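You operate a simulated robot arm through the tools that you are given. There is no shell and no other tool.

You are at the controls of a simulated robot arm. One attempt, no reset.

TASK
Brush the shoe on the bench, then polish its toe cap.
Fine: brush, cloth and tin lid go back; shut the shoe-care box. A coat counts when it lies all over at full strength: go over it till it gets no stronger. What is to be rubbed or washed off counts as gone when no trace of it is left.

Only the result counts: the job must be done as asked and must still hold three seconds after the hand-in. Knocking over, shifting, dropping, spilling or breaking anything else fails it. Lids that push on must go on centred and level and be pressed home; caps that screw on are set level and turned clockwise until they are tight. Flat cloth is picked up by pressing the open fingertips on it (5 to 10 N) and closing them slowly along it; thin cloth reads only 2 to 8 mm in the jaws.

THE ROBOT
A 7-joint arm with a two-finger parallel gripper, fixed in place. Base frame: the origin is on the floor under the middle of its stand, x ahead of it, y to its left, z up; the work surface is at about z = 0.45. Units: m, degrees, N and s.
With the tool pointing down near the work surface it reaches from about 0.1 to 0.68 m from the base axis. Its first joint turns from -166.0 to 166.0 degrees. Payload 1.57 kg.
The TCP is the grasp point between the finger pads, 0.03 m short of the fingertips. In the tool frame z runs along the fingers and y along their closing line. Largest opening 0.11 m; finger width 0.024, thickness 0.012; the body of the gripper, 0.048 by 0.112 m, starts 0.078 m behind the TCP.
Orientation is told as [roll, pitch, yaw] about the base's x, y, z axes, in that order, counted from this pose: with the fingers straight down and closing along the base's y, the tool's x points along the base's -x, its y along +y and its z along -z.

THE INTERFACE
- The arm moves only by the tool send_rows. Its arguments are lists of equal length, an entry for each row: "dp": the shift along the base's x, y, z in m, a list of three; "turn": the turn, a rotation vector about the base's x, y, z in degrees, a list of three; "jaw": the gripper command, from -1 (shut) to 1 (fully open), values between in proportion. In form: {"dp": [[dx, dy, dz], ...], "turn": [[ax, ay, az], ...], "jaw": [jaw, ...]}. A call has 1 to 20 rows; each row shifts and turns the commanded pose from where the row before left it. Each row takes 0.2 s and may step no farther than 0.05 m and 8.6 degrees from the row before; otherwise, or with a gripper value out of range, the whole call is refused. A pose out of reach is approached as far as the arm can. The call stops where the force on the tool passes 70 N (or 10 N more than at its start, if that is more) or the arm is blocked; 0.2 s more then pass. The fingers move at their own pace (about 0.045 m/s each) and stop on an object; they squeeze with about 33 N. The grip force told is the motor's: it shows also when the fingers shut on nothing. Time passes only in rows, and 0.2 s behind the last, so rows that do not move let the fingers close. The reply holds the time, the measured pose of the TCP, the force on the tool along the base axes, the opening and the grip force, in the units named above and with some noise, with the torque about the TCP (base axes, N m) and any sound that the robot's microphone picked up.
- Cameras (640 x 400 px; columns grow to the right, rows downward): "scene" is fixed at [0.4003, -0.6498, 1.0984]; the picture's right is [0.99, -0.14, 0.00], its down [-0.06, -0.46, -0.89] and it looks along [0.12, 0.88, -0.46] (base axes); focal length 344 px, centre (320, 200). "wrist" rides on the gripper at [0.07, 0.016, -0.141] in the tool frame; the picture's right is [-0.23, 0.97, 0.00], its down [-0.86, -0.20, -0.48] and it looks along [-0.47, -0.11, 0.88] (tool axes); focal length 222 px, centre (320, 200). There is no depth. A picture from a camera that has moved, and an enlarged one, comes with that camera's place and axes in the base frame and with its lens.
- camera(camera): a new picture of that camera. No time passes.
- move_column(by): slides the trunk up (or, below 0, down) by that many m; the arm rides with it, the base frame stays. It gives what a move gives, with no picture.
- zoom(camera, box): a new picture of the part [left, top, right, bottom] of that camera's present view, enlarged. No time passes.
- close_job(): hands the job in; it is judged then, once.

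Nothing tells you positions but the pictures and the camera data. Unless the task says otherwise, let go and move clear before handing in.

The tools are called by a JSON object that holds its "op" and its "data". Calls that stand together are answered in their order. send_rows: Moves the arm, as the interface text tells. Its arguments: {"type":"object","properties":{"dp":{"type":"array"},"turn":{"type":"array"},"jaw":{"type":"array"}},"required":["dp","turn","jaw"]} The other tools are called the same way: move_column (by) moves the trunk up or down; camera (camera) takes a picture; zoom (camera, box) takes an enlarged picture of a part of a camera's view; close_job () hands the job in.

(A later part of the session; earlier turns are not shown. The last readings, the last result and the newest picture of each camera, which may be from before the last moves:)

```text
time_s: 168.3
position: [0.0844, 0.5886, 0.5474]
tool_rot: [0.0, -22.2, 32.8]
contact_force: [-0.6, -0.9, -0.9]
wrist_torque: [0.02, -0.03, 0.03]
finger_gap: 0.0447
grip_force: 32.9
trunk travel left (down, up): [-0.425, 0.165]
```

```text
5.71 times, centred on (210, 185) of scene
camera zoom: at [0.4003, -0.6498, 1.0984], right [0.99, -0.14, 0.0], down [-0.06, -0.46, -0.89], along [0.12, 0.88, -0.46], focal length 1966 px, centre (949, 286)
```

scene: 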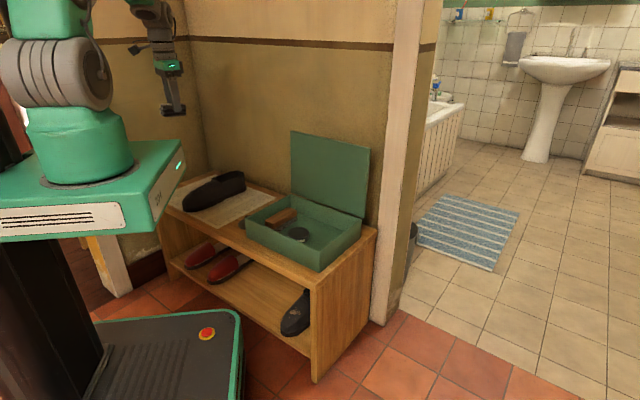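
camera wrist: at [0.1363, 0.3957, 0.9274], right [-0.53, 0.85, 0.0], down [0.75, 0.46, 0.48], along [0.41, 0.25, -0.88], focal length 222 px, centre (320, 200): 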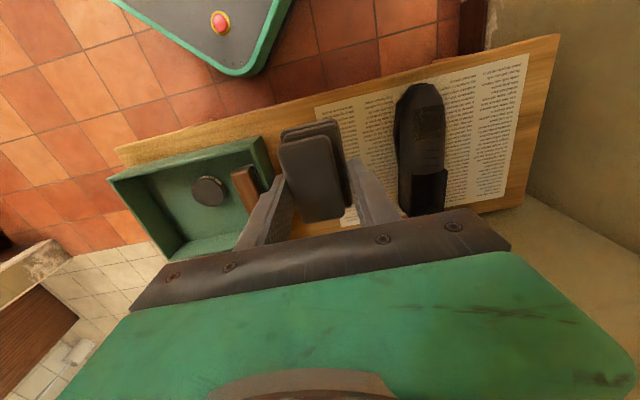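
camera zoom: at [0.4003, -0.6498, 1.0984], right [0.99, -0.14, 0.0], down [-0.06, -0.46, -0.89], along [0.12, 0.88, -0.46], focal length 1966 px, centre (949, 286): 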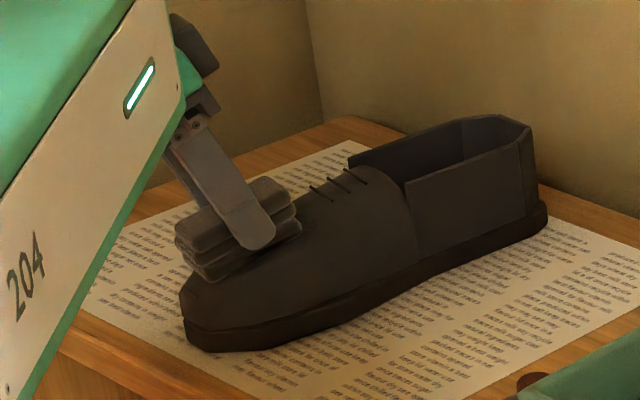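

The shoe slid about 13 mm toward its heel during those strokes, so the pressure was too high. I'll lift, check the coat, and from here use much lighter strokes toward the toe only, which should also work it back.

{"op": "send_rows", "data": {"dp": [[-0.004, -0.002, 0.015], [-0.008, -0.005, 0.03], [-0.005, -0.003, 0.03]], "turn": [[0, 0, 0], [0, 0, 0], [0, 0, 0]], "jaw": [-1, -1, -1]}}

{"op": "zoom", "data": {"camera": "scene", "box": [175, 165, 255, 215]}}

{"op": "zoom", "data": {"camera": "scene", "box": [184, 178, 224, 208]}}

{"op": "camera", "data": {"camera": "wrist"}}

```text
time_s: 169.1
position: [0.0647, 0.5781, 0.6222]
tool_rot: [-0.1, -22.2, 32.9]
contact_force: [0.5, -0.2, 0.3]
wrist_torque: [-0.01, -0.02, 0.02]
finger_gap: 0.0447
grip_force: 32.9
trunk travel left (down, up): [-0.425, 0.165]
```

```text
8.00 times, centred on (215, 190) of scene
camera zoom: at [0.4003, -0.6498, 1.0984], right [0.99, -0.14, 0.0], down [-0.06, -0.46, -0.89], along [0.12, 0.88, -0.46], focal length 2753 px, centre (1160, 280)
```

zoom: 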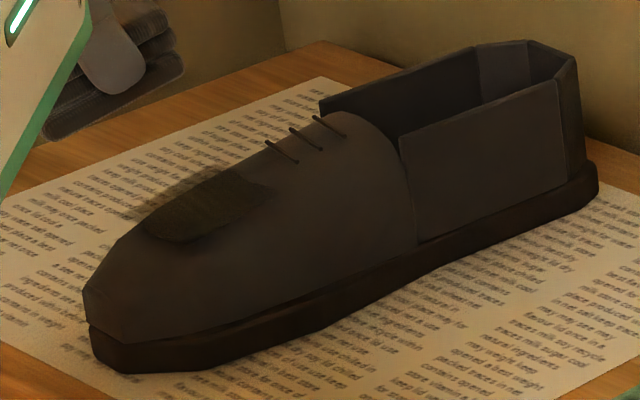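

```text
13.33 times, centred on (204, 193) of scene
camera zoom: at [0.4003, -0.6498, 1.0984], right [0.99, -0.14, 0.0], down [-0.06, -0.46, -0.89], along [0.12, 0.88, -0.46], focal length 4588 px, centre (1867, 293)
```

zoom: 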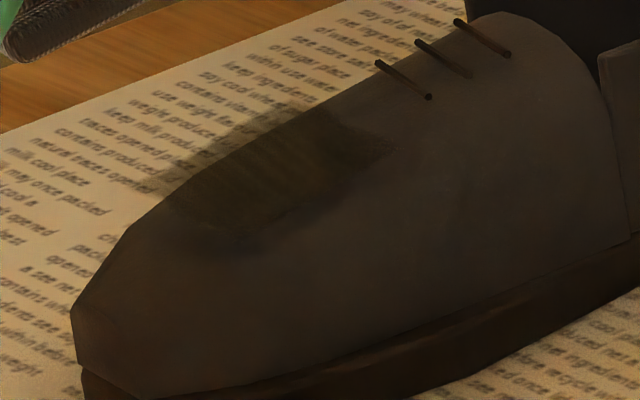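

```text
taken
camera wrist: at [-0.0411, 0.5288, 0.7267], right [-0.35, 0.93, 0.08], down [0.62, 0.17, 0.77], along [0.7, 0.32, -0.64], focal length 222 px, centre (320, 200)
```

wrist: 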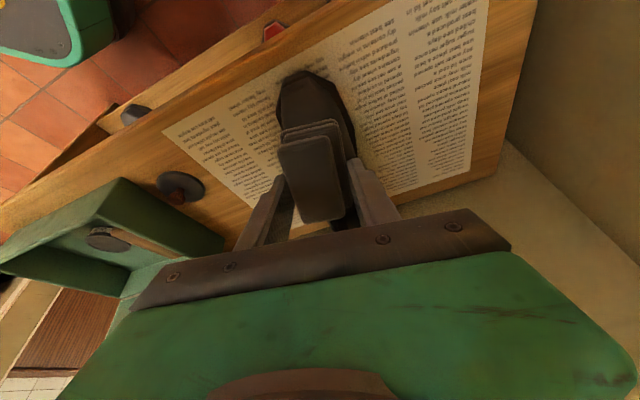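

{"op": "send_rows", "data": {"dp": [[0.013, 0.016, 0], [0.014, 0.016, -0.025], [0, 0, -0.02], [0, 0, 0]], "turn": [[-6.23, -4.03, -3.0], [0, 0, 0], [0, 0, 0], [0, 0, 0]], "jaw": [-1, -1, -1, -1]}}

{"op": "zoom", "data": {"camera": "scene", "box": [160, 150, 260, 220]}}

{"op": "zoom", "data": {"camera": "wrist", "box": [220, 20, 440, 180]}}

```text
time_s: 170.1
position: [0.0927, 0.611, 0.5766]
tool_rot: [-8.0, -22.3, 32.8]
contact_force: [-0.1, -0.8, -0.1]
wrist_torque: [0.0, -0.01, -0.02]
finger_gap: 0.0446
grip_force: 33.1
trunk travel left (down, up): [-0.425, 0.165]
```

```text
5.71 times, centred on (210, 185) of scene
camera zoom: at [0.4003, -0.6498, 1.0984], right [0.99, -0.14, 0.0], down [-0.06, -0.46, -0.89], along [0.12, 0.88, -0.46], focal length 1966 px, centre (949, 286)
```

zoom: 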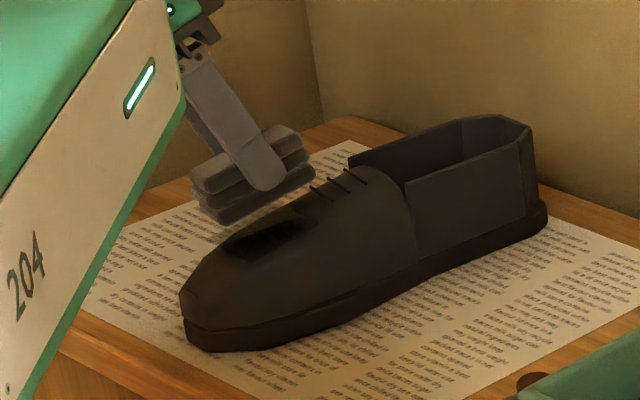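

```text
2.50 times, centred on (330, 100) of wrist
camera zoom: at [-0.0231, 0.5792, 0.677], right [-0.3, 0.95, -0.04], down [0.58, 0.22, 0.79], along [0.76, 0.22, -0.61], focal length 555 px, centre (295, 450)
```

zoom: 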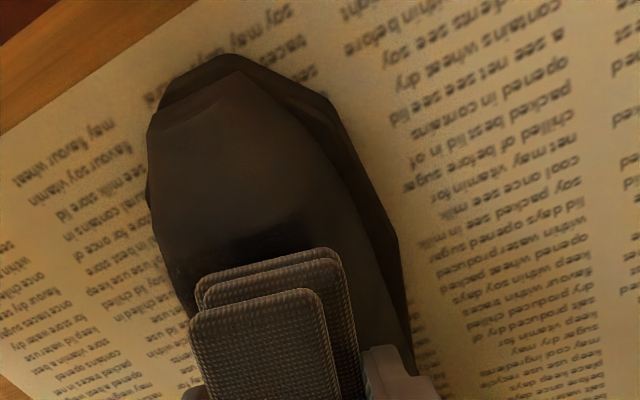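

The coat now shows nearly black. I'll work the far-side lane gently, stroking only toward the toe.

{"op": "send_rows", "data": {"dp": [[0.0023, 0.0005, -0.0055], [0.0023, 0.0005, -0.0055], [0.0015, 0.0003, -0.0037], [0, 0, 0]], "turn": [[0, 0, 0], [0, 0, 0], [0, 0, 0], [0, 0, 0]], "jaw": [-1, -1, -1, -1]}}

{"op": "send_rows", "data": {"dp": [[0.0008, 0.0002, -0.0018], [0, 0, 0]], "turn": [[0, 0, 0], [0, 0, 0]], "jaw": [-1, -1]}}

{"op": "send_rows", "data": {"dp": [[0.0008, 0.0002, -0.0018], [0, 0, 0]], "turn": [[0, 0, 0], [0, 0, 0]], "jaw": [-1, -1]}}

{"op": "send_rows", "data": {"dp": [[0.0008, 0.0002, -0.0018], [0, 0, 0]], "turn": [[0, 0, 0], [0, 0, 0]], "jaw": [-1, -1]}}

```text
time_s: 171.1
position: [0.0997, 0.6123, 0.5612]
tool_rot: [-8.0, -22.2, 32.8]
contact_force: [-0.3, -1.0, 0.0]
wrist_torque: [0.0, 0.02, -0.03]
finger_gap: 0.0445
grip_force: 32.9
trunk travel left (down, up): [-0.425, 0.165]
```

```text
time_s: 171.7
position: [0.1007, 0.6136, 0.5602]
tool_rot: [-8.0, -22.2, 32.9]
contact_force: [-0.3, -0.3, 0.1]
wrist_torque: [0.0, 0.01, 0.0]
finger_gap: 0.0448
grip_force: 33.1
trunk travel left (down, up): [-0.425, 0.165]
```

```text
time_s: 172.3
position: [0.1008, 0.6136, 0.5583]
tool_rot: [-8.1, -22.2, 33.0]
contact_force: [0.1, -0.1, -0.6]
wrist_torque: [0.0, 0.0, 0.03]
finger_gap: 0.0446
grip_force: 33.1
trunk travel left (down, up): [-0.425, 0.165]
```

```text
time_s: 172.9
position: [0.1026, 0.6151, 0.5566]
tool_rot: [-8.2, -22.1, 32.9]
contact_force: [0.0, -0.4, -0.4]
wrist_torque: [-0.01, 0.05, -0.04]
finger_gap: 0.0448
grip_force: 32.6
trunk travel left (down, up): [-0.425, 0.165]
```

{"op": "send_rows", "data": {"dp": [[0.0008, 0.0002, -0.0018], [0, 0, 0]], "turn": [[0, 0, 0], [0, 0, 0]], "jaw": [-1, -1]}}

{"op": "send_rows", "data": {"dp": [[0.0008, 0.0002, -0.0018], [0, 0, 0]], "turn": [[0, 0, 0], [0, 0, 0]], "jaw": [-1, -1]}}

{"op": "send_rows", "data": {"dp": [[0.0008, 0.0002, -0.0018], [0, 0, 0]], "turn": [[0, 0, 0], [0, 0, 0]], "jaw": [-1, -1]}}

```text
time_s: 173.5
position: [0.1023, 0.6131, 0.5556]
tool_rot: [-8.0, -22.2, 32.9]
contact_force: [-0.5, 0.2, 0.6]
wrist_torque: [-0.01, -0.03, -0.02]
finger_gap: 0.0446
grip_force: 33.2
trunk travel left (down, up): [-0.425, 0.165]
```

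```text
time_s: 174.1
position: [0.1029, 0.6154, 0.5542]
tool_rot: [-7.9, -22.3, 32.8]
contact_force: [-1.7, -2.8, 6.2]
wrist_torque: [0.13, -0.12, -0.02]
finger_gap: 0.0446
grip_force: 33.0
trunk travel left (down, up): [-0.425, 0.165]
```

```text
time_s: 174.7
position: [0.1036, 0.6141, 0.5536]
tool_rot: [-7.8, -22.4, 32.8]
contact_force: [-8.2, -7.5, 21.2]
wrist_torque: [0.49, -0.37, 0.07]
finger_gap: 0.0447
grip_force: 32.7
trunk travel left (down, up): [-0.425, 0.165]
```

{"op": "send_rows", "data": {"dp": [[-0.0006, -0.0001, 0.0013], [-0.006, -0.0039, -0.0025], [-0.006, -0.0039, -0.0027], [-0.006, -0.0039, -0.003], [-0.006, -0.0039, -0.0032], [-0.0019, -0.0004, 0.0046], [0.012, 0.0078, 0.0057], [0.012, 0.0078, 0.0057], [0.0019, 0.0004, -0.0046], [-0.006, -0.0039, -0.0025], [-0.006, -0.0039, -0.0027], [-0.006, -0.0039, -0.003], [-0.006, -0.0039, -0.0032], [-0.0019, -0.0004, 0.0046], [0.012, 0.0078, 0.0057], [0.012, 0.0078, 0.0057], [0.0019, 0.0004, -0.0046]], "turn": [[0, 0, 0], [0, 0, 0], [0, 0, 0], [0, 0, 0], [0, 0, 0], [0, 0, 0], [0, 0, 0], [0, 0, 0], [0, 0, 0], [0, 0, 0], [0, 0, 0], [0, 0, 0], [0, 0, 0], [0, 0, 0], [0, 0, 0], [0, 0, 0], [0, 0, 0]], "jaw": [-1, -1, -1, -1, -1, -1, -1, -1, -1, -1, -1, -1, -1, -1, -1, -1, -1]}}

{"op": "send_rows", "data": {"dp": [[-0.006, -0.0039, -0.0025], [-0.006, -0.0039, -0.0027], [-0.006, -0.0039, -0.003], [-0.006, -0.0039, -0.0032]], "turn": [[0, 0, 0], [0, 0, 0], [0, 0, 0], [0, 0, 0]], "jaw": [-1, -1, -1, -1]}}

{"op": "zoom", "data": {"camera": "scene", "box": [160, 150, 260, 220]}}

```text
time_s: 178.3
position: [0.1042, 0.612, 0.5539]
tool_rot: [-8.0, -22.2, 32.8]
contact_force: [0.1, 0.5, -0.9]
wrist_torque: [0.01, -0.02, -0.02]
finger_gap: 0.0447
grip_force: 32.8
trunk travel left (down, up): [-0.425, 0.165]
```

```text
time_s: 179.3
position: [0.0789, 0.5998, 0.5445]
tool_rot: [-7.8, -22.3, 32.8]
contact_force: [1.5, 1.7, 8.4]
wrist_torque: [0.36, -0.21, -0.01]
finger_gap: 0.0447
grip_force: 33.0
trunk travel left (down, up): [-0.425, 0.165]
```

```text
5.71 times, centred on (210, 185) of scene
camera zoom: at [0.4003, -0.6498, 1.0984], right [0.99, -0.14, 0.0], down [-0.06, -0.46, -0.89], along [0.12, 0.88, -0.46], focal length 1966 px, centre (949, 286)
```

zoom: 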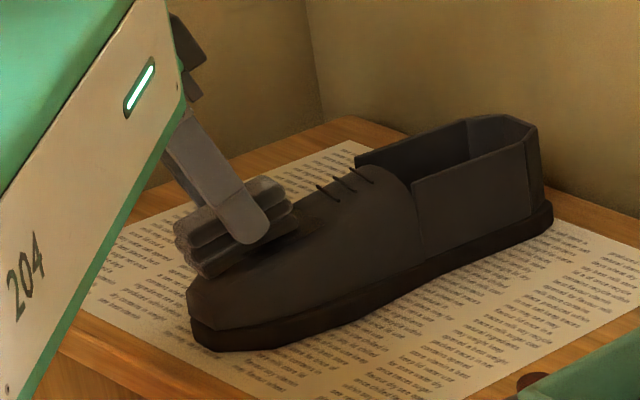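

{"op": "send_rows", "data": {"dp": [[-0.004, -0.001, 0.015], [0, -0.02, 0.04], [0.01, -0.025, 0.04], [0.02, -0.03, 0.03], [0.025, -0.03, 0.025], [0.025, -0.03, 0.02], [0.025, -0.025, 0.02]], "turn": [[0, 0, 0], [6.23, 4.03, 3.0], [-4.02, 6.22, 0], [-4.02, 6.22, 0], [-4.02, 6.22, 0], [0, 0, 6], [0, 0, 6]], "jaw": [-1, -1, -1, -1, -1, -1, -1]}}

{"op": "camera", "data": {"camera": "wrist"}}

{"op": "zoom", "data": {"camera": "wrist", "box": [380, 60, 470, 150]}}

{"op": "zoom", "data": {"camera": "scene", "box": [175, 165, 255, 215]}}

```text
time_s: 180.9
position: [0.1812, 0.4361, 0.7331]
tool_rot: [0.0, 0.1, 45.1]
contact_force: [0.6, -0.4, -0.7]
wrist_torque: [0.02, -0.02, 0.0]
finger_gap: 0.0445
grip_force: 32.8
trunk travel left (down, up): [-0.425, 0.165]
```

```text
taken
camera wrist: at [0.1223, 0.3998, 0.8727], right [-0.53, 0.85, 0.0], down [0.75, 0.46, 0.48], along [0.41, 0.25, -0.88], focal length 222 px, centre (320, 200)
```

wrist: 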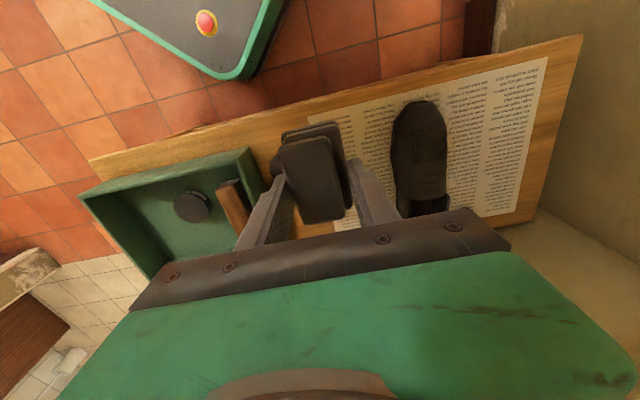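

```text
4.44 times, centred on (425, 105) of wrist
camera zoom: at [0.1223, 0.3998, 0.8727], right [-0.53, 0.85, 0.0], down [0.75, 0.46, 0.48], along [0.41, 0.25, -0.88], focal length 987 px, centre (-147, 622)
```

zoom: 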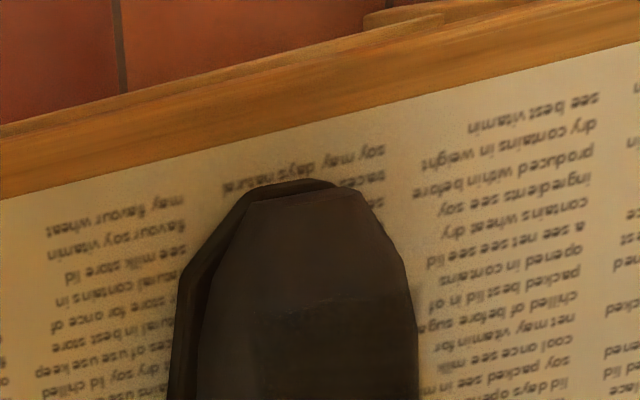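

```text
8.00 times, centred on (215, 190) of scene
camera zoom: at [0.4003, -0.6498, 1.0984], right [0.99, -0.14, 0.0], down [-0.06, -0.46, -0.89], along [0.12, 0.88, -0.46], focal length 2753 px, centre (1160, 280)
```

zoom: 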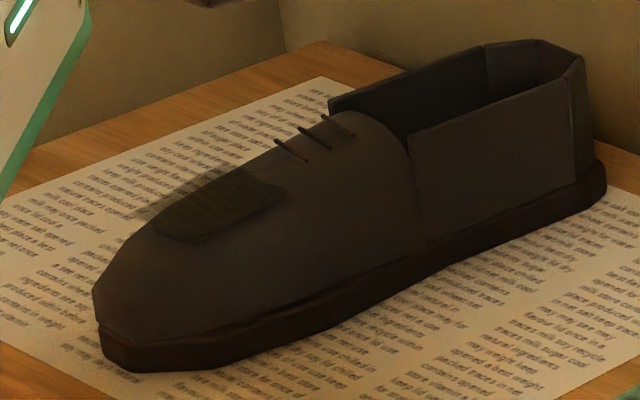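

{"op": "zoom", "data": {"camera": "wrist", "box": [392, 110, 456, 166]}}

{"op": "zoom", "data": {"camera": "wrist", "box": [380, 90, 480, 180]}}

```text
7.14 times, centred on (424, 138) of wrist
camera zoom: at [0.1223, 0.3998, 0.8727], right [-0.53, 0.85, 0.0], down [0.75, 0.46, 0.48], along [0.41, 0.25, -0.88], focal length 1587 px, centre (-423, 643)
```

zoom: 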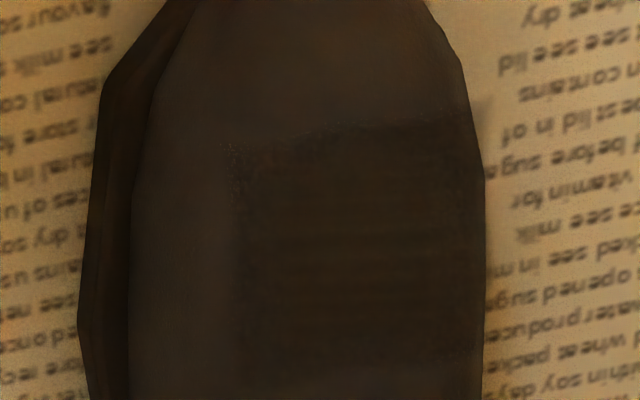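

```text
4.44 times, centred on (430, 135) of wrist
camera zoom: at [0.1223, 0.3998, 0.8727], right [-0.53, 0.85, 0.0], down [0.75, 0.46, 0.48], along [0.41, 0.25, -0.88], focal length 987 px, centre (-169, 489)
```

zoom: 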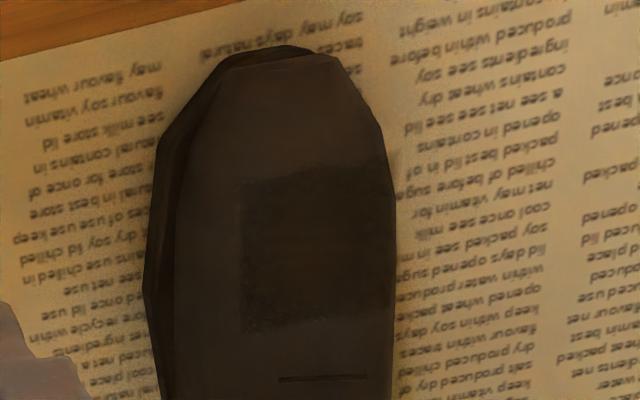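

The square is well coated. Its near edge and toe-side edge look a bit softer, so I'll do a near-side lane with very light pressure, stroking toward the toe only.

{"op": "send_rows", "data": {"dp": [[-0.01, 0.0189, -0.012], [-0.01, 0.0189, -0.015], [-0.01, 0.0189, -0.02], [-0.01, 0.0189, -0.025], [-0.01, 0.0189, -0.025], [-0.01, 0.0189, -0.028], [-0.01, 0.0189, -0.028], [0, 0, 0]], "turn": [[0, 0, -6], [0, 0, -6], [4.02, -6.22, 0], [4.02, -6.22, 0], [4.02, -6.22, 0], [4.67, 3.02, 2.25], [4.67, 3.02, 2.25], [0, 0, 0]], "jaw": [-1, -1, -1, -1, -1, -1, -1, -1]}}

{"op": "send_rows", "data": {"dp": [[0.0012, 0.0022, -0.0054], [0.0012, 0.0022, -0.0054], [0.0006, 0.0011, -0.0027], [0, 0, 0]], "turn": [[0, 0, 0], [0, 0, 0], [0, 0, 0], [0, 0, 0]], "jaw": [-1, -1, -1, -1]}}

{"op": "zoom", "data": {"camera": "scene", "box": [160, 150, 260, 220]}}

```text
time_s: 182.7
position: [0.1088, 0.5695, 0.578]
tool_rot: [12.0, -22.1, 32.8]
contact_force: [0.3, -0.2, -1.0]
wrist_torque: [0.0, 0.01, -0.01]
finger_gap: 0.0447
grip_force: 32.7
trunk travel left (down, up): [-0.425, 0.165]
```

```text
time_s: 183.7
position: [0.1136, 0.5751, 0.5643]
tool_rot: [12.0, -22.2, 32.8]
contact_force: [-0.5, 0.4, 0.0]
wrist_torque: [0.0, 0.02, 0.0]
finger_gap: 0.0446
grip_force: 32.9
trunk travel left (down, up): [-0.425, 0.165]
```

```text
5.71 times, centred on (210, 185) of scene
camera zoom: at [0.4003, -0.6498, 1.0984], right [0.99, -0.14, 0.0], down [-0.06, -0.46, -0.89], along [0.12, 0.88, -0.46], focal length 1966 px, centre (949, 286)
```

zoom: 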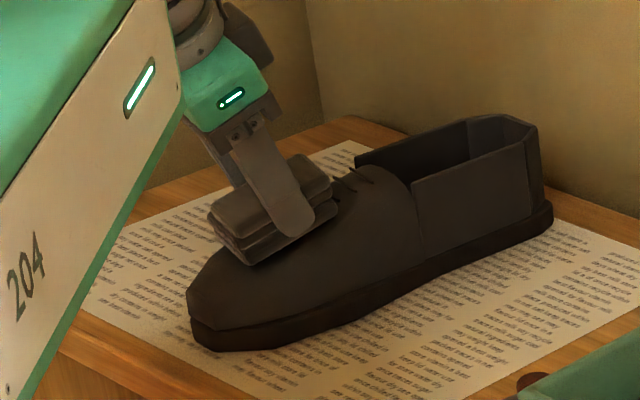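

{"op": "send_rows", "data": {"dp": [[0.0004, 0.0007, -0.0018], [0, 0, 0]], "turn": [[0, 0, 0], [0, 0, 0]], "jaw": [-1, -1]}}

{"op": "send_rows", "data": {"dp": [[0.0004, 0.0007, -0.0018], [0, 0, 0]], "turn": [[0, 0, 0], [0, 0, 0]], "jaw": [-1, -1]}}

{"op": "send_rows", "data": {"dp": [[0.0003, 0.0005, -0.0013], [0, 0, 0]], "turn": [[0, 0, 0], [0, 0, 0]], "jaw": [-1, -1]}}

{"op": "send_rows", "data": {"dp": [[0.0003, 0.0005, -0.0013], [0, 0, 0]], "turn": [[0, 0, 0], [0, 0, 0]], "jaw": [-1, -1]}}

```text
time_s: 184.3
position: [0.1128, 0.5751, 0.5634]
tool_rot: [11.9, -22.2, 32.9]
contact_force: [0.3, -0.2, 0.4]
wrist_torque: [0.01, 0.01, -0.01]
finger_gap: 0.0447
grip_force: 32.6
trunk travel left (down, up): [-0.425, 0.165]
```

```text
time_s: 184.9
position: [0.1144, 0.5766, 0.5616]
tool_rot: [12.0, -22.2, 32.8]
contact_force: [-1.3, -1.1, -0.2]
wrist_torque: [-0.01, 0.02, -0.01]
finger_gap: 0.0445
grip_force: 33.4
trunk travel left (down, up): [-0.425, 0.165]
```

```text
time_s: 185.5
position: [0.114, 0.5778, 0.5591]
tool_rot: [12.0, -22.2, 32.7]
contact_force: [0.3, 0.9, -0.4]
wrist_torque: [0.03, -0.02, 0.01]
finger_gap: 0.0447
grip_force: 33.1
trunk travel left (down, up): [-0.425, 0.165]
```

```text
time_s: 186.1
position: [0.1155, 0.5769, 0.559]
tool_rot: [12.0, -22.2, 32.8]
contact_force: [-0.5, 0.0, -0.4]
wrist_torque: [0.0, 0.01, -0.01]
finger_gap: 0.0448
grip_force: 32.7
trunk travel left (down, up): [-0.425, 0.165]
```

{"op": "send_rows", "data": {"dp": [[0.0003, 0.0005, -0.0013], [0, 0, 0]], "turn": [[0, 0, 0], [0, 0, 0]], "jaw": [-1, -1]}}

{"op": "send_rows", "data": {"dp": [[0.0003, 0.0005, -0.0013], [0, 0, 0]], "turn": [[0, 0, 0], [0, 0, 0]], "jaw": [-1, -1]}}

{"op": "send_rows", "data": {"dp": [[0.0003, 0.0005, -0.0013], [0, 0, 0]], "turn": [[0, 0, 0], [0, 0, 0]], "jaw": [-1, -1]}}

{"op": "send_rows", "data": {"dp": [[0.0003, 0.0005, -0.0013], [0, 0, 0]], "turn": [[0, 0, 0], [0, 0, 0]], "jaw": [-1, -1]}}

```text
time_s: 186.7
position: [0.1153, 0.5766, 0.557]
tool_rot: [12.0, -22.2, 32.8]
contact_force: [-0.7, -0.8, -0.2]
wrist_torque: [-0.02, 0.01, 0.03]
finger_gap: 0.0449
grip_force: 33.3
trunk travel left (down, up): [-0.425, 0.165]
```

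```text
time_s: 187.3
position: [0.1162, 0.5778, 0.556]
tool_rot: [12.1, -22.2, 32.8]
contact_force: [0.0, 1.0, 0.3]
wrist_torque: [0.03, 0.02, 0.04]
finger_gap: 0.0447
grip_force: 33.3
trunk travel left (down, up): [-0.425, 0.165]
```

```text
time_s: 187.9
position: [0.1163, 0.5784, 0.5553]
tool_rot: [12.1, -22.3, 32.9]
contact_force: [-0.3, -0.8, -0.1]
wrist_torque: [0.01, -0.02, 0.0]
finger_gap: 0.0445
grip_force: 33.5
trunk travel left (down, up): [-0.425, 0.165]
```

```text
time_s: 188.5
position: [0.1167, 0.5784, 0.5532]
tool_rot: [12.0, -22.3, 32.8]
contact_force: [0.1, -0.2, -0.2]
wrist_torque: [-0.02, 0.01, 0.0]
finger_gap: 0.0448
grip_force: 33.1
trunk travel left (down, up): [-0.425, 0.165]
```

{"op": "send_rows", "data": {"dp": [[0.0003, 0.0005, -0.0013], [0, 0, 0]], "turn": [[0, 0, 0], [0, 0, 0]], "jaw": [-1, -1]}}

{"op": "send_rows", "data": {"dp": [[0.0003, 0.0005, -0.0013], [0, 0, 0]], "turn": [[0, 0, 0], [0, 0, 0]], "jaw": [-1, -1]}}

{"op": "zoom", "data": {"camera": "scene", "box": [170, 160, 250, 220]}}

```text
time_s: 189.1
position: [0.1167, 0.579, 0.551]
tool_rot: [12.0, -22.3, 32.9]
contact_force: [-0.4, 0.4, -0.2]
wrist_torque: [0.03, 0.0, -0.02]
finger_gap: 0.0447
grip_force: 33.0
trunk travel left (down, up): [-0.425, 0.165]
```

```text
time_s: 189.7
position: [0.1161, 0.5796, 0.5507]
tool_rot: [12.1, -22.3, 32.8]
contact_force: [0.4, -0.2, -0.1]
wrist_torque: [-0.02, 0.0, -0.02]
finger_gap: 0.0449
grip_force: 32.6
trunk travel left (down, up): [-0.425, 0.165]
```

```text
6.67 times, centred on (210, 190) of scene
camera zoom: at [0.4003, -0.6498, 1.0984], right [0.99, -0.14, 0.0], down [-0.06, -0.46, -0.89], along [0.12, 0.88, -0.46], focal length 2294 px, centre (1053, 267)
```

zoom: 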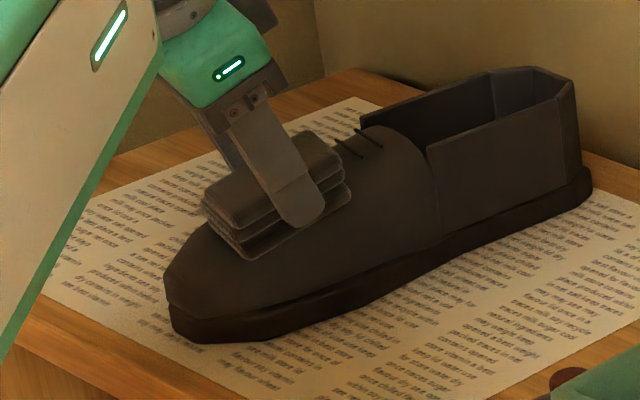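

{"op": "send_rows", "data": {"dp": [[0.0003, 0.0006, -0.0015], [0, 0, 0]], "turn": [[0, 0, 0], [0, 0, 0]], "jaw": [-1, -1]}}

{"op": "send_rows", "data": {"dp": [[0.0003, 0.0006, -0.0015], [0, 0, 0]], "turn": [[0, 0, 0], [0, 0, 0]], "jaw": [-1, -1]}}

```text
time_s: 190.3
position: [0.1182, 0.5813, 0.5496]
tool_rot: [11.9, -22.2, 32.9]
contact_force: [-1.1, -5.2, 8.8]
wrist_torque: [-0.41, 0.23, 0.01]
finger_gap: 0.0446
grip_force: 33.2
trunk travel left (down, up): [-0.425, 0.165]
```

```text
time_s: 190.9
position: [0.1171, 0.5802, 0.5494]
tool_rot: [12.1, -22.3, 32.7]
contact_force: [-3.5, -7.9, 19.9]
wrist_torque: [-0.91, 0.59, 0.04]
finger_gap: 0.0446
grip_force: 32.7
trunk travel left (down, up): [-0.425, 0.165]
```

{"op": "send_rows", "data": {"dp": [[-0.0003, -0.0005, 0.0012], [-0.006, -0.0039, -0.0025], [-0.006, -0.0039, -0.0028], [-0.006, -0.0039, -0.003], [-0.006, -0.0039, -0.0032], [-0.001, -0.0019, 0.0045], [0.012, 0.0078, 0.0057], [0.012, 0.0078, 0.0058], [0.001, 0.0019, -0.0045], [-0.006, -0.0039, -0.0025], [-0.006, -0.0039, -0.0028], [-0.006, -0.0039, -0.003], [-0.006, -0.0039, -0.0032], [-0.001, -0.0019, 0.0045], [0.012, 0.0078, 0.0057], [0.012, 0.0078, 0.0058], [0.001, 0.0019, -0.0045]], "turn": [[0, 0, 0], [0, 0, 0], [0, 0, 0], [0, 0, 0], [0, 0, 0], [0, 0, 0], [0, 0, 0], [0, 0, 0], [0, 0, 0], [0, 0, 0], [0, 0, 0], [0, 0, 0], [0, 0, 0], [0, 0, 0], [0, 0, 0], [0, 0, 0], [0, 0, 0]], "jaw": [-1, -1, -1, -1, -1, -1, -1, -1, -1, -1, -1, -1, -1, -1, -1, -1, -1]}}

{"op": "send_rows", "data": {"dp": [[-0.006, -0.0039, -0.0025], [-0.006, -0.0039, -0.0028], [-0.006, -0.0039, -0.003], [-0.006, -0.0039, -0.0032]], "turn": [[0, 0, 0], [0, 0, 0], [0, 0, 0], [0, 0, 0]], "jaw": [-1, -1, -1, -1]}}

{"op": "zoom", "data": {"camera": "scene", "box": [170, 160, 250, 220]}}

```text
time_s: 194.5
position: [0.117, 0.5798, 0.5499]
tool_rot: [11.9, -22.1, 32.8]
contact_force: [-0.8, 0.4, 0.3]
wrist_torque: [0.0, 0.02, 0.04]
finger_gap: 0.0448
grip_force: 32.5
trunk travel left (down, up): [-0.425, 0.165]
```

```text
time_s: 195.5
position: [0.0953, 0.568, 0.5429]
tool_rot: [12.3, -22.5, 32.7]
contact_force: [10.1, 2.8, 22.7]
wrist_torque: [-0.1, -0.11, 0.06]
finger_gap: 0.0445
grip_force: 33.0
trunk travel left (down, up): [-0.425, 0.165]
```

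```text
6.67 times, centred on (210, 190) of scene
camera zoom: at [0.4003, -0.6498, 1.0984], right [0.99, -0.14, 0.0], down [-0.06, -0.46, -0.89], along [0.12, 0.88, -0.46], focal length 2294 px, centre (1053, 267)
```

zoom: 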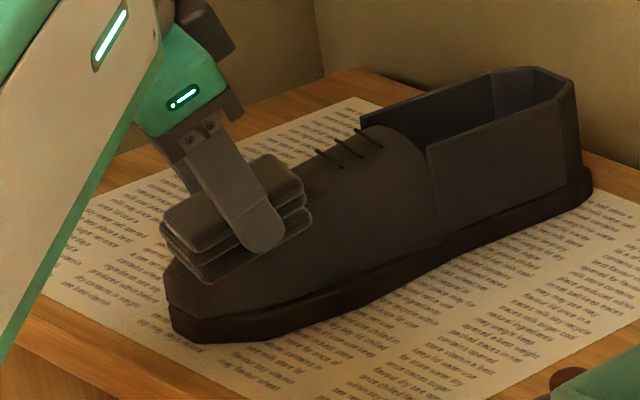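

{"op": "send_rows", "data": {"dp": [[-0.001, -0.0019, 0.0045], [0.012, 0.0078, 0.0057], [0.012, 0.0078, 0.0058], [0.001, 0.0019, -0.0045], [-0.006, -0.0039, -0.0025], [-0.006, -0.0039, -0.0028], [-0.006, -0.0039, -0.0028], [-0.006, -0.0039, -0.003], [-0.001, -0.0019, 0.0045], [0.012, 0.0078, 0.0055], [0.012, 0.0078, 0.0056], [0.001, 0.0019, -0.0045], [-0.006, -0.0039, -0.0025], [-0.006, -0.0039, -0.0028], [-0.006, -0.0039, -0.0028], [-0.006, -0.0039, -0.003]], "turn": [[0, 0, 0], [0, 0, 0], [0, 0, 0], [0, 0, 0], [0, 0, 0], [0, 0, 0], [0, 0, 0], [0, 0, 0], [0, 0, 0], [0, 0, 0], [0, 0, 0], [0, 0, 0], [0, 0, 0], [0, 0, 0], [0, 0, 0], [0, 0, 0]], "jaw": [-1, -1, -1, -1, -1, -1, -1, -1, -1, -1, -1, -1, -1, -1, -1, -1]}}

{"op": "send_rows", "data": {"dp": [[-0.002, -0.006, 0.015], [0, -0.02, 0.035], [0.005, -0.02, 0.035]], "turn": [[0, 0, 0], [0, 0, 0], [0, 0, 0]], "jaw": [-1, -1, -1]}}

{"op": "zoom", "data": {"camera": "scene", "box": [170, 160, 250, 220]}}

{"op": "zoom", "data": {"camera": "scene", "box": [184, 178, 224, 208]}}

```text
time_s: 198.9
position: [0.0952, 0.5675, 0.544]
tool_rot: [12.3, -22.5, 32.6]
contact_force: [9.1, 3.3, 18.5]
wrist_torque: [-0.07, -0.09, 0.09]
finger_gap: 0.0448
grip_force: 33.0
trunk travel left (down, up): [-0.425, 0.165]
```

```text
time_s: 199.7
position: [0.0973, 0.5183, 0.6233]
tool_rot: [11.8, -22.1, 32.8]
contact_force: [-1.0, -0.2, -0.7]
wrist_torque: [0.0, 0.0, 0.01]
finger_gap: 0.0446
grip_force: 32.5
trunk travel left (down, up): [-0.425, 0.165]
```

```text
6.67 times, centred on (210, 190) of scene
camera zoom: at [0.4003, -0.6498, 1.0984], right [0.99, -0.14, 0.0], down [-0.06, -0.46, -0.89], along [0.12, 0.88, -0.46], focal length 2294 px, centre (1053, 267)
```

zoom: 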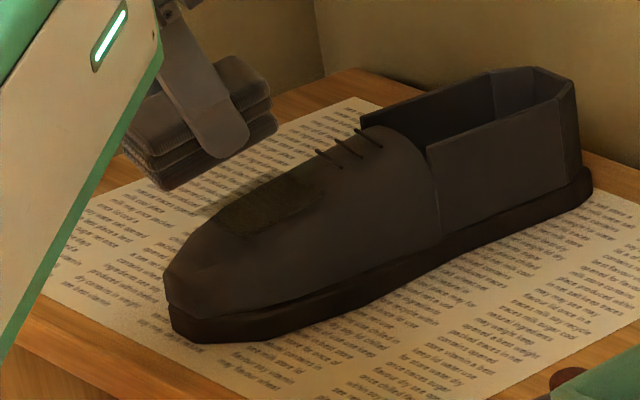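

```text
13.33 times, centred on (204, 193) of scene
camera zoom: at [0.4003, -0.6498, 1.0984], right [0.99, -0.14, 0.0], down [-0.06, -0.46, -0.89], along [0.12, 0.88, -0.46], focal length 4588 px, centre (1867, 293)
```

zoom: 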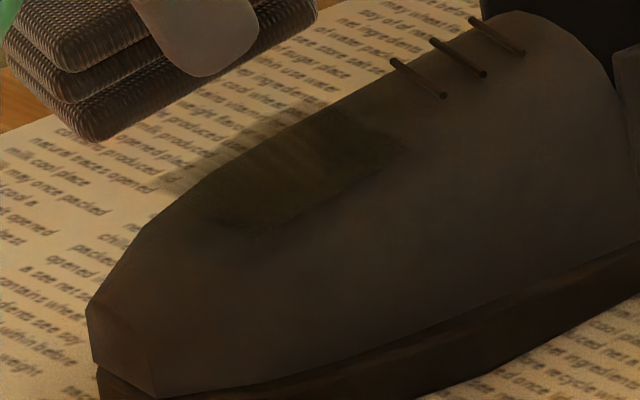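

The patch outline is now crisp on the near side. I'll look from above and then from the far (wall) side.

{"op": "send_rows", "data": {"dp": [[0.01, -0.01, 0.03], [0.01, -0.01, 0.03], [0.015, -0.015, 0.025], [0.015, -0.015, 0.02], [0.015, -0.015, 0.02], [0.015, -0.01, 0], [0.01, -0.01, 0]], "turn": [[-4.67, -3.02, -2.25], [-4.67, -3.02, -2.25], [-4.02, 6.22, 0], [-4.02, 6.22, 0], [-4.02, 6.22, 0], [0, 0, 6], [0, 0, 6]], "jaw": [-1, -1, -1, -1, -1, -1, -1]}}

{"op": "camera", "data": {"camera": "wrist"}}

{"op": "zoom", "data": {"camera": "wrist", "box": [380, 80, 470, 170]}}

```text
time_s: 201.3
position: [0.1879, 0.4331, 0.7493]
tool_rot: [0.0, -0.1, 44.9]
contact_force: [-0.1, 0.4, 0.6]
wrist_torque: [0.03, -0.02, 0.04]
finger_gap: 0.0445
grip_force: 32.3
trunk travel left (down, up): [-0.425, 0.165]
```

```text
taken
camera wrist: at [0.1276, 0.3969, 0.8889], right [-0.53, 0.85, 0.0], down [0.75, 0.46, 0.48], along [0.41, 0.25, -0.88], focal length 222 px, centre (320, 200)
```

wrist: 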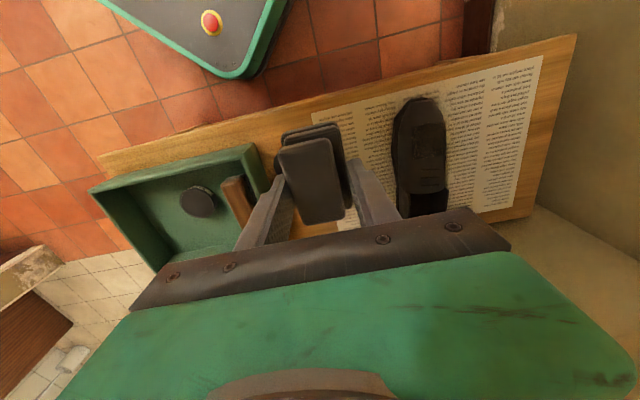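

```text
4.44 times, centred on (425, 125) of wrist
camera zoom: at [0.1276, 0.3969, 0.8889], right [-0.53, 0.85, 0.0], down [0.75, 0.46, 0.48], along [0.41, 0.25, -0.88], focal length 987 px, centre (-147, 533)
```

zoom: 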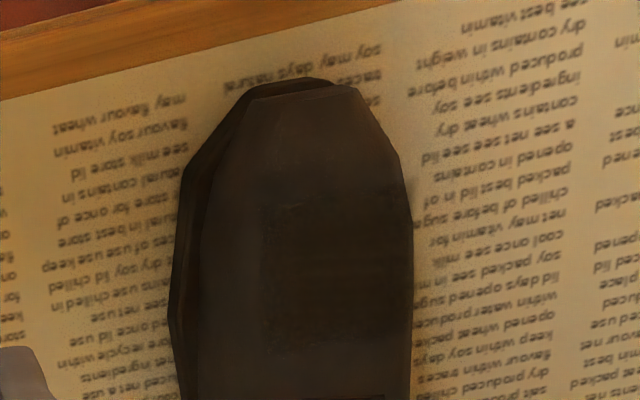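

{"op": "send_rows", "data": {"dp": [[-0.007, 0.011, 0], [-0.007, 0.011, 0], [-0.007, 0.011, 0], [-0.007, 0.011, 0], [-0.007, 0.011, 0], [-0.007, 0.011, 0], [-0.007, 0.011, 0], [-0.007, 0.011, 0], [-0.007, 0.011, 0], [-0.007, 0.011, 0], [-0.007, 0.011, 0], [-0.007, 0.011, 0], [0, 0, 0]], "turn": [[0, 0, -8.4], [0, 0, -8.4], [0, 0, -8.4], [0, 0, -8.4], [0, 0, -8.4], [0, 0, -8.4], [0, 0, -8.4], [0, 0, -8.4], [0, 0, -8.4], [0, 0, -8.4], [0, 0, -8.4], [0, 0, -8.4], [0, 0, 0]], "jaw": [-1, -1, -1, -1, -1, -1, -1, -1, -1, -1, -1, -1, -1]}}

{"op": "camera", "data": {"camera": "wrist"}}

```text
time_s: 204.1
position: [0.1037, 0.5661, 0.7492]
tool_rot: [0.0, 0.0, -56.0]
contact_force: [-0.2, 0.2, -0.2]
wrist_torque: [-0.02, 0.0, 0.04]
finger_gap: 0.0446
grip_force: 33.2
trunk travel left (down, up): [-0.425, 0.165]
```

```text
taken
camera wrist: at [0.0784, 0.6347, 0.8894], right [0.93, 0.36, 0.0], down [0.31, -0.82, 0.48], along [0.17, -0.45, -0.88], focal length 222 px, centre (320, 200)
```

wrist: 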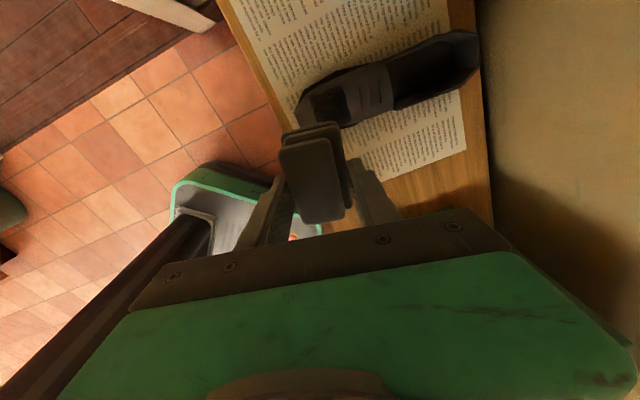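

{"op": "zoom", "data": {"camera": "wrist", "box": [285, 55, 385, 135]}}

{"op": "zoom", "data": {"camera": "wrist", "box": [295, 72, 355, 128]}}

```text
5.00 times, centred on (335, 95) of wrist
camera zoom: at [0.0784, 0.6347, 0.8894], right [0.93, 0.36, 0.0], down [0.31, -0.82, 0.48], along [0.17, -0.45, -0.88], focal length 1111 px, centre (245, 725)
```

zoom: 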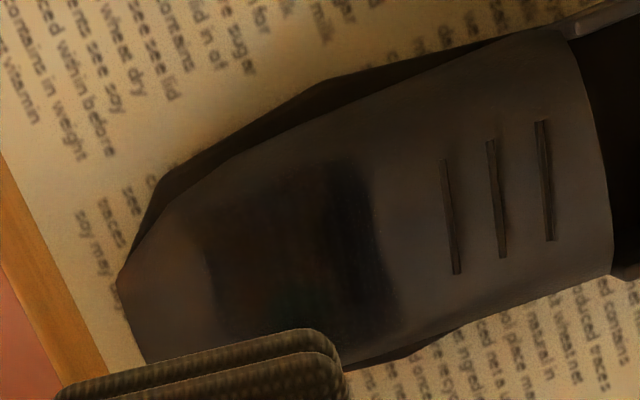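

```text
7.14 times, centred on (325, 100) of wrist
camera zoom: at [0.0784, 0.6347, 0.8894], right [0.93, 0.36, 0.0], down [0.31, -0.82, 0.48], along [0.17, -0.45, -0.88], focal length 1587 px, centre (284, 914)
```

zoom: 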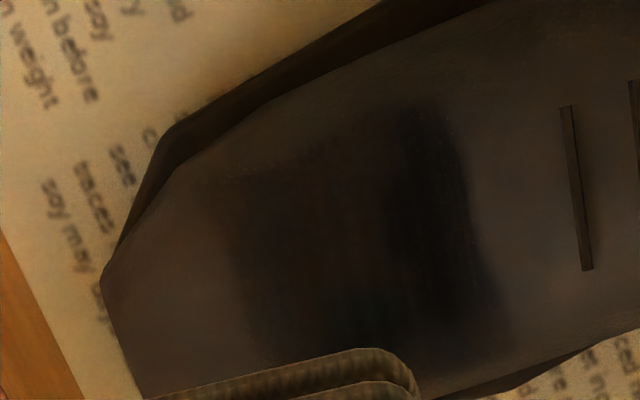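

From the far side the heel half of the patch is nearly black, but the toe half is still weaker. With the shoe now further right I can tilt more, so I'll match the steeper toe slope (29°) and work that half, light strokes toward the toe only.

{"op": "send_rows", "data": {"dp": [[0, 0, 0], [0, 0, 0], [0, 0, 0], [0, 0, 0], [0, 0, 0], [0, 0, 0], [0, 0, 0], [0, 0, 0], [0, 0, 0], [0, 0, 0], [0, 0, 0]], "turn": [[0, 0, 8.1], [0, 0, 8.1], [0, 0, 8.1], [0, 0, 8.1], [0, 0, 8.1], [0, 0, 8.1], [0, 0, 8.1], [0, 0, 8.1], [0, 0, 8.1], [0, 0, 8.1], [0, 0, 8.1]], "jaw": [-1, -1, -1, -1, -1, -1, -1, -1, -1, -1, -1]}}

{"op": "send_rows", "data": {"dp": [[-0.005, 0.002, -0.03], [-0.005, 0.002, -0.03], [-0.005, 0.002, -0.03], [-0.005, 0.002, -0.03], [-0.005, 0.001, -0.03], [-0.0045, 0.0013, -0.03], [0, 0, 0], [0, 0, 0]], "turn": [[3.94, -6.09, 0], [3.94, -6.09, 0], [3.94, -6.09, 0], [3.94, -6.09, 0], [0, 0, 0], [0, 0, 0], [0, 0, 0], [0, 0, 0]], "jaw": [-1, -1, -1, -1, -1, -1, -1, -1]}}

{"op": "zoom", "data": {"camera": "scene", "box": [170, 160, 250, 220]}}

{"op": "zoom", "data": {"camera": "wrist", "box": [220, 40, 440, 200]}}

```text
time_s: 206.5
position: [0.1018, 0.5663, 0.7482]
tool_rot: [-0.1, 0.0, 33.4]
contact_force: [0.1, 0.7, -0.5]
wrist_torque: [-0.02, 0.02, -0.01]
finger_gap: 0.0447
grip_force: 33.2
trunk travel left (down, up): [-0.425, 0.165]
```

```text
time_s: 208.3
position: [0.0716, 0.5756, 0.5686]
tool_rot: [-0.3, -29.0, 33.2]
contact_force: [0.1, -0.6, -0.3]
wrist_torque: [-0.01, -0.01, 0.01]
finger_gap: 0.0446
grip_force: 32.9
trunk travel left (down, up): [-0.425, 0.165]
```

```text
6.67 times, centred on (210, 190) of scene
camera zoom: at [0.4003, -0.6498, 1.0984], right [0.99, -0.14, 0.0], down [-0.06, -0.46, -0.89], along [0.12, 0.88, -0.46], focal length 2294 px, centre (1053, 267)
```

zoom: 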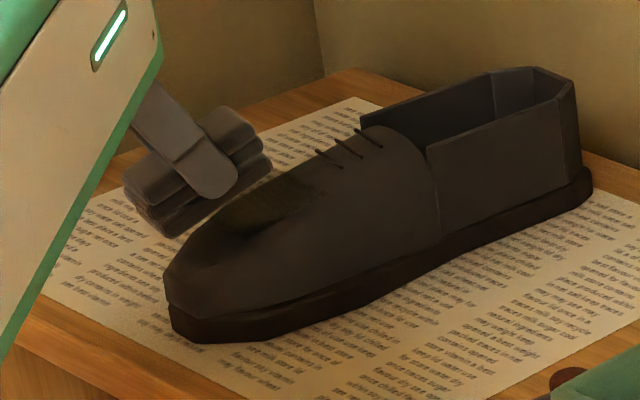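

```text
2.50 times, centred on (330, 120) of wrist
camera zoom: at [-0.045, 0.5204, 0.658], right [-0.37, 0.92, 0.11], down [0.54, 0.12, 0.83], along [0.76, 0.36, -0.54], focal length 555 px, centre (295, 400)
```

zoom: 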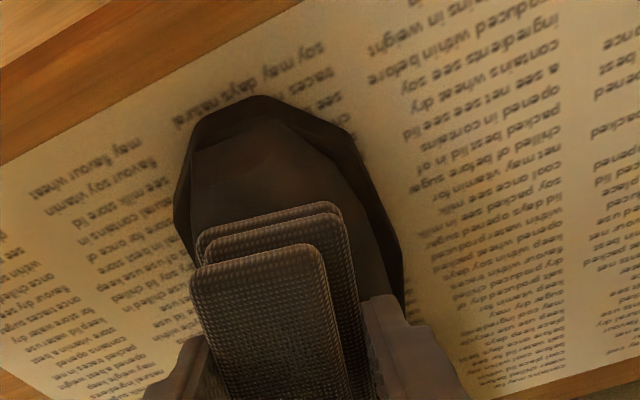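

{"op": "send_rows", "data": {"dp": [[0.0028, 0.0018, -0.0061], [0.0028, 0.0018, -0.0061], [0.0016, 0.001, -0.0035], [0, 0, 0]], "turn": [[0, 0, 0], [0, 0, 0], [0, 0, 0], [0, 0, 0]], "jaw": [-1, -1, -1, -1]}}

{"op": "send_rows", "data": {"dp": [[0.0008, 0.0005, -0.0017], [0, 0, 0]], "turn": [[0, 0, 0], [0, 0, 0]], "jaw": [-1, -1]}}

{"op": "send_rows", "data": {"dp": [[0.0008, 0.0005, -0.0017], [0, 0, 0]], "turn": [[0, 0, 0], [0, 0, 0]], "jaw": [-1, -1]}}

{"op": "send_rows", "data": {"dp": [[0.0008, 0.0005, -0.0017], [0, 0, 0]], "turn": [[0, 0, 0], [0, 0, 0]], "jaw": [-1, -1]}}

```text
time_s: 209.3
position: [0.0792, 0.5811, 0.5531]
tool_rot: [-0.1, -29.1, 33.2]
contact_force: [-0.2, 0.2, -0.6]
wrist_torque: [0.0, 0.03, 0.0]
finger_gap: 0.0443
grip_force: 33.1
trunk travel left (down, up): [-0.425, 0.165]
```

```text
time_s: 209.9
position: [0.0814, 0.5827, 0.5515]
tool_rot: [-0.2, -29.0, 33.1]
contact_force: [0.3, 0.1, -0.2]
wrist_torque: [-0.01, -0.02, -0.02]
finger_gap: 0.0445
grip_force: 33.4
trunk travel left (down, up): [-0.425, 0.165]
```

```text
time_s: 210.5
position: [0.0805, 0.5838, 0.549]
tool_rot: [-0.2, -29.0, 33.2]
contact_force: [0.3, 0.9, -0.9]
wrist_torque: [0.0, 0.03, -0.03]
finger_gap: 0.0445
grip_force: 33.2
trunk travel left (down, up): [-0.425, 0.165]
```

```text
time_s: 211.1
position: [0.0822, 0.5829, 0.5473]
tool_rot: [-0.2, -29.0, 33.2]
contact_force: [-0.4, 0.2, -1.4]
wrist_torque: [0.02, 0.03, 0.01]
finger_gap: 0.0447
grip_force: 33.5
trunk travel left (down, up): [-0.425, 0.165]
```

{"op": "send_rows", "data": {"dp": [[0.0008, 0.0005, -0.0017], [0, 0, 0]], "turn": [[0, 0, 0], [0, 0, 0]], "jaw": [-1, -1]}}

{"op": "send_rows", "data": {"dp": [[0.0006, 0.0004, -0.0012], [0, 0, 0]], "turn": [[0, 0, 0], [0, 0, 0]], "jaw": [-1, -1]}}

{"op": "send_rows", "data": {"dp": [[0.0006, 0.0004, -0.0012], [0, 0, 0]], "turn": [[0, 0, 0], [0, 0, 0]], "jaw": [-1, -1]}}

{"op": "send_rows", "data": {"dp": [[0.0006, 0.0004, -0.0012], [0, 0, 0]], "turn": [[0, 0, 0], [0, 0, 0]], "jaw": [-1, -1]}}

```text
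time_s: 211.7
position: [0.0826, 0.5833, 0.5468]
tool_rot: [0.0, -29.1, 33.2]
contact_force: [-4.3, -4.6, 13.3]
wrist_torque: [-0.42, 0.41, 0.07]
finger_gap: 0.0448
grip_force: 32.9
trunk travel left (down, up): [-0.425, 0.165]
```

```text
time_s: 212.3
position: [0.0826, 0.5836, 0.5466]
tool_rot: [0.1, -29.1, 33.2]
contact_force: [-8.7, -5.2, 21.7]
wrist_torque: [-0.53, 0.84, -0.01]
finger_gap: 0.0449
grip_force: 33.0
trunk travel left (down, up): [-0.425, 0.165]
```

```text
time_s: 212.9
position: [0.0846, 0.5848, 0.5455]
tool_rot: [0.2, -29.1, 33.1]
contact_force: [-6.4, -0.4, 22.4]
wrist_torque: [-0.34, 0.71, -0.1]
finger_gap: 0.0445
grip_force: 32.8
trunk travel left (down, up): [-0.425, 0.165]
```

```text
time_s: 213.5
position: [0.0854, 0.5862, 0.5442]
tool_rot: [0.0, -29.1, 33.2]
contact_force: [-2.9, 0.6, 25.1]
wrist_torque: [-0.3, 0.68, -0.05]
finger_gap: 0.0447
grip_force: 33.2
trunk travel left (down, up): [-0.425, 0.165]
```

Too much pressure again from batching the presses. I'll back off 2 mm, then do the light toe-ward strokes.

{"op": "send_rows", "data": {"dp": [[-0.0009, -0.0006, 0.0019], [-0.0055, -0.0036, -0.0034], [-0.0055, -0.0036, -0.0036], [-0.0055, -0.0036, -0.0038], [-0.0022, -0.0014, 0.0046], [0.0083, 0.0054, 0.0054], [0.0082, 0.0054, 0.0054], [0.0022, 0.0014, -0.0046], [-0.0055, -0.0036, -0.0034], [-0.0055, -0.0036, -0.0036], [-0.0055, -0.0036, -0.0038], [-0.0022, -0.0014, 0.0046], [0.0083, 0.0054, 0.0054], [0.0082, 0.0054, 0.0054], [0.0022, 0.0014, -0.0046], [-0.0055, -0.0036, -0.0034], [-0.0055, -0.0036, -0.0036], [-0.0055, -0.0036, -0.0038]], "turn": [[0, 0, 0], [0, 0, 0], [0, 0, 0], [0, 0, 0], [0, 0, 0], [0, 0, 0], [0, 0, 0], [0, 0, 0], [0, 0, 0], [0, 0, 0], [0, 0, 0], [0, 0, 0], [0, 0, 0], [0, 0, 0], [0, 0, 0], [0, 0, 0], [0, 0, 0], [0, 0, 0]], "jaw": [-1, -1, -1, -1, -1, -1, -1, -1, -1, -1, -1, -1, -1, -1, -1, -1, -1, -1]}}

{"op": "zoom", "data": {"camera": "scene", "box": [170, 160, 250, 220]}}

```text
time_s: 217.3
position: [0.0682, 0.5754, 0.539]
tool_rot: [0.3, -29.5, 32.7]
contact_force: [10.6, 2.1, 28.2]
wrist_torque: [-0.17, -0.25, 0.07]
finger_gap: 0.0449
grip_force: 33.2
trunk travel left (down, up): [-0.425, 0.165]
```

```text
6.67 times, centred on (210, 190) of scene
camera zoom: at [0.4003, -0.6498, 1.0984], right [0.99, -0.14, 0.0], down [-0.06, -0.46, -0.89], along [0.12, 0.88, -0.46], focal length 2294 px, centre (1053, 267)
```

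zoom: 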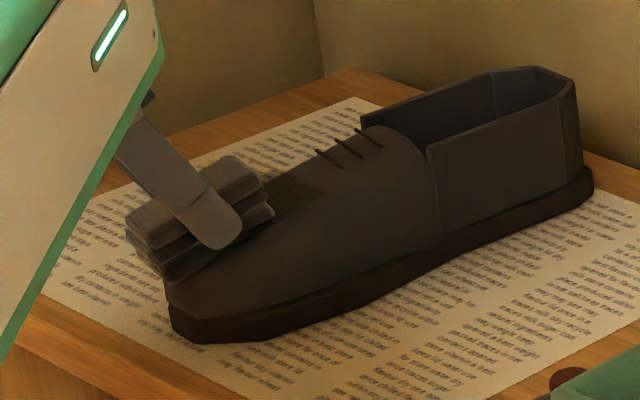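

{"op": "send_rows", "data": {"dp": [[-0.0022, -0.0014, 0.0046], [0.0062, 0.0088, 0.0054], [0.0061, 0.0087, 0.0054], [0.0022, 0.0014, -0.0048], [-0.0055, -0.0036, -0.0034], [-0.0055, -0.0036, -0.0036], [-0.0055, -0.0036, -0.0038], [-0.0022, -0.0014, 0.0046], [0.0083, 0.0054, 0.0054], [0.0082, 0.0054, 0.0054], [0.0022, 0.0014, -0.0046], [-0.0055, -0.0036, -0.0034], [-0.0055, -0.0036, -0.0036], [-0.0055, -0.0036, -0.0038]], "turn": [[-3.5, -2.3, -2.3], [0, 0, 0], [0, 0, 0], [0, 0, 0], [0, 0, 0], [0, 0, 0], [0, 0, 0], [0, 0, 0], [0, 0, 0], [0, 0, 0], [0, 0, 0], [0, 0, 0], [0, 0, 0], [0, 0, 0]], "jaw": [-1, -1, -1, -1, -1, -1, -1, -1, -1, -1, -1, -1, -1, -1]}}

{"op": "zoom", "data": {"camera": "scene", "box": [170, 160, 250, 220]}}

```text
time_s: 220.3
position: [0.0731, 0.5845, 0.5397]
tool_rot: [-4.4, -29.2, 31.9]
contact_force: [-0.2, 1.3, 4.9]
wrist_torque: [0.01, 0.09, -0.02]
finger_gap: 0.0446
grip_force: 33.5
trunk travel left (down, up): [-0.425, 0.165]
```

```text
6.67 times, centred on (210, 190) of scene
camera zoom: at [0.4003, -0.6498, 1.0984], right [0.99, -0.14, 0.0], down [-0.06, -0.46, -0.89], along [0.12, 0.88, -0.46], focal length 2294 px, centre (1053, 267)
```

zoom: 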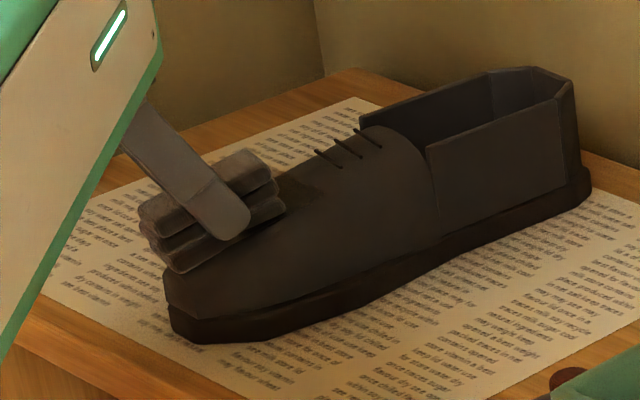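

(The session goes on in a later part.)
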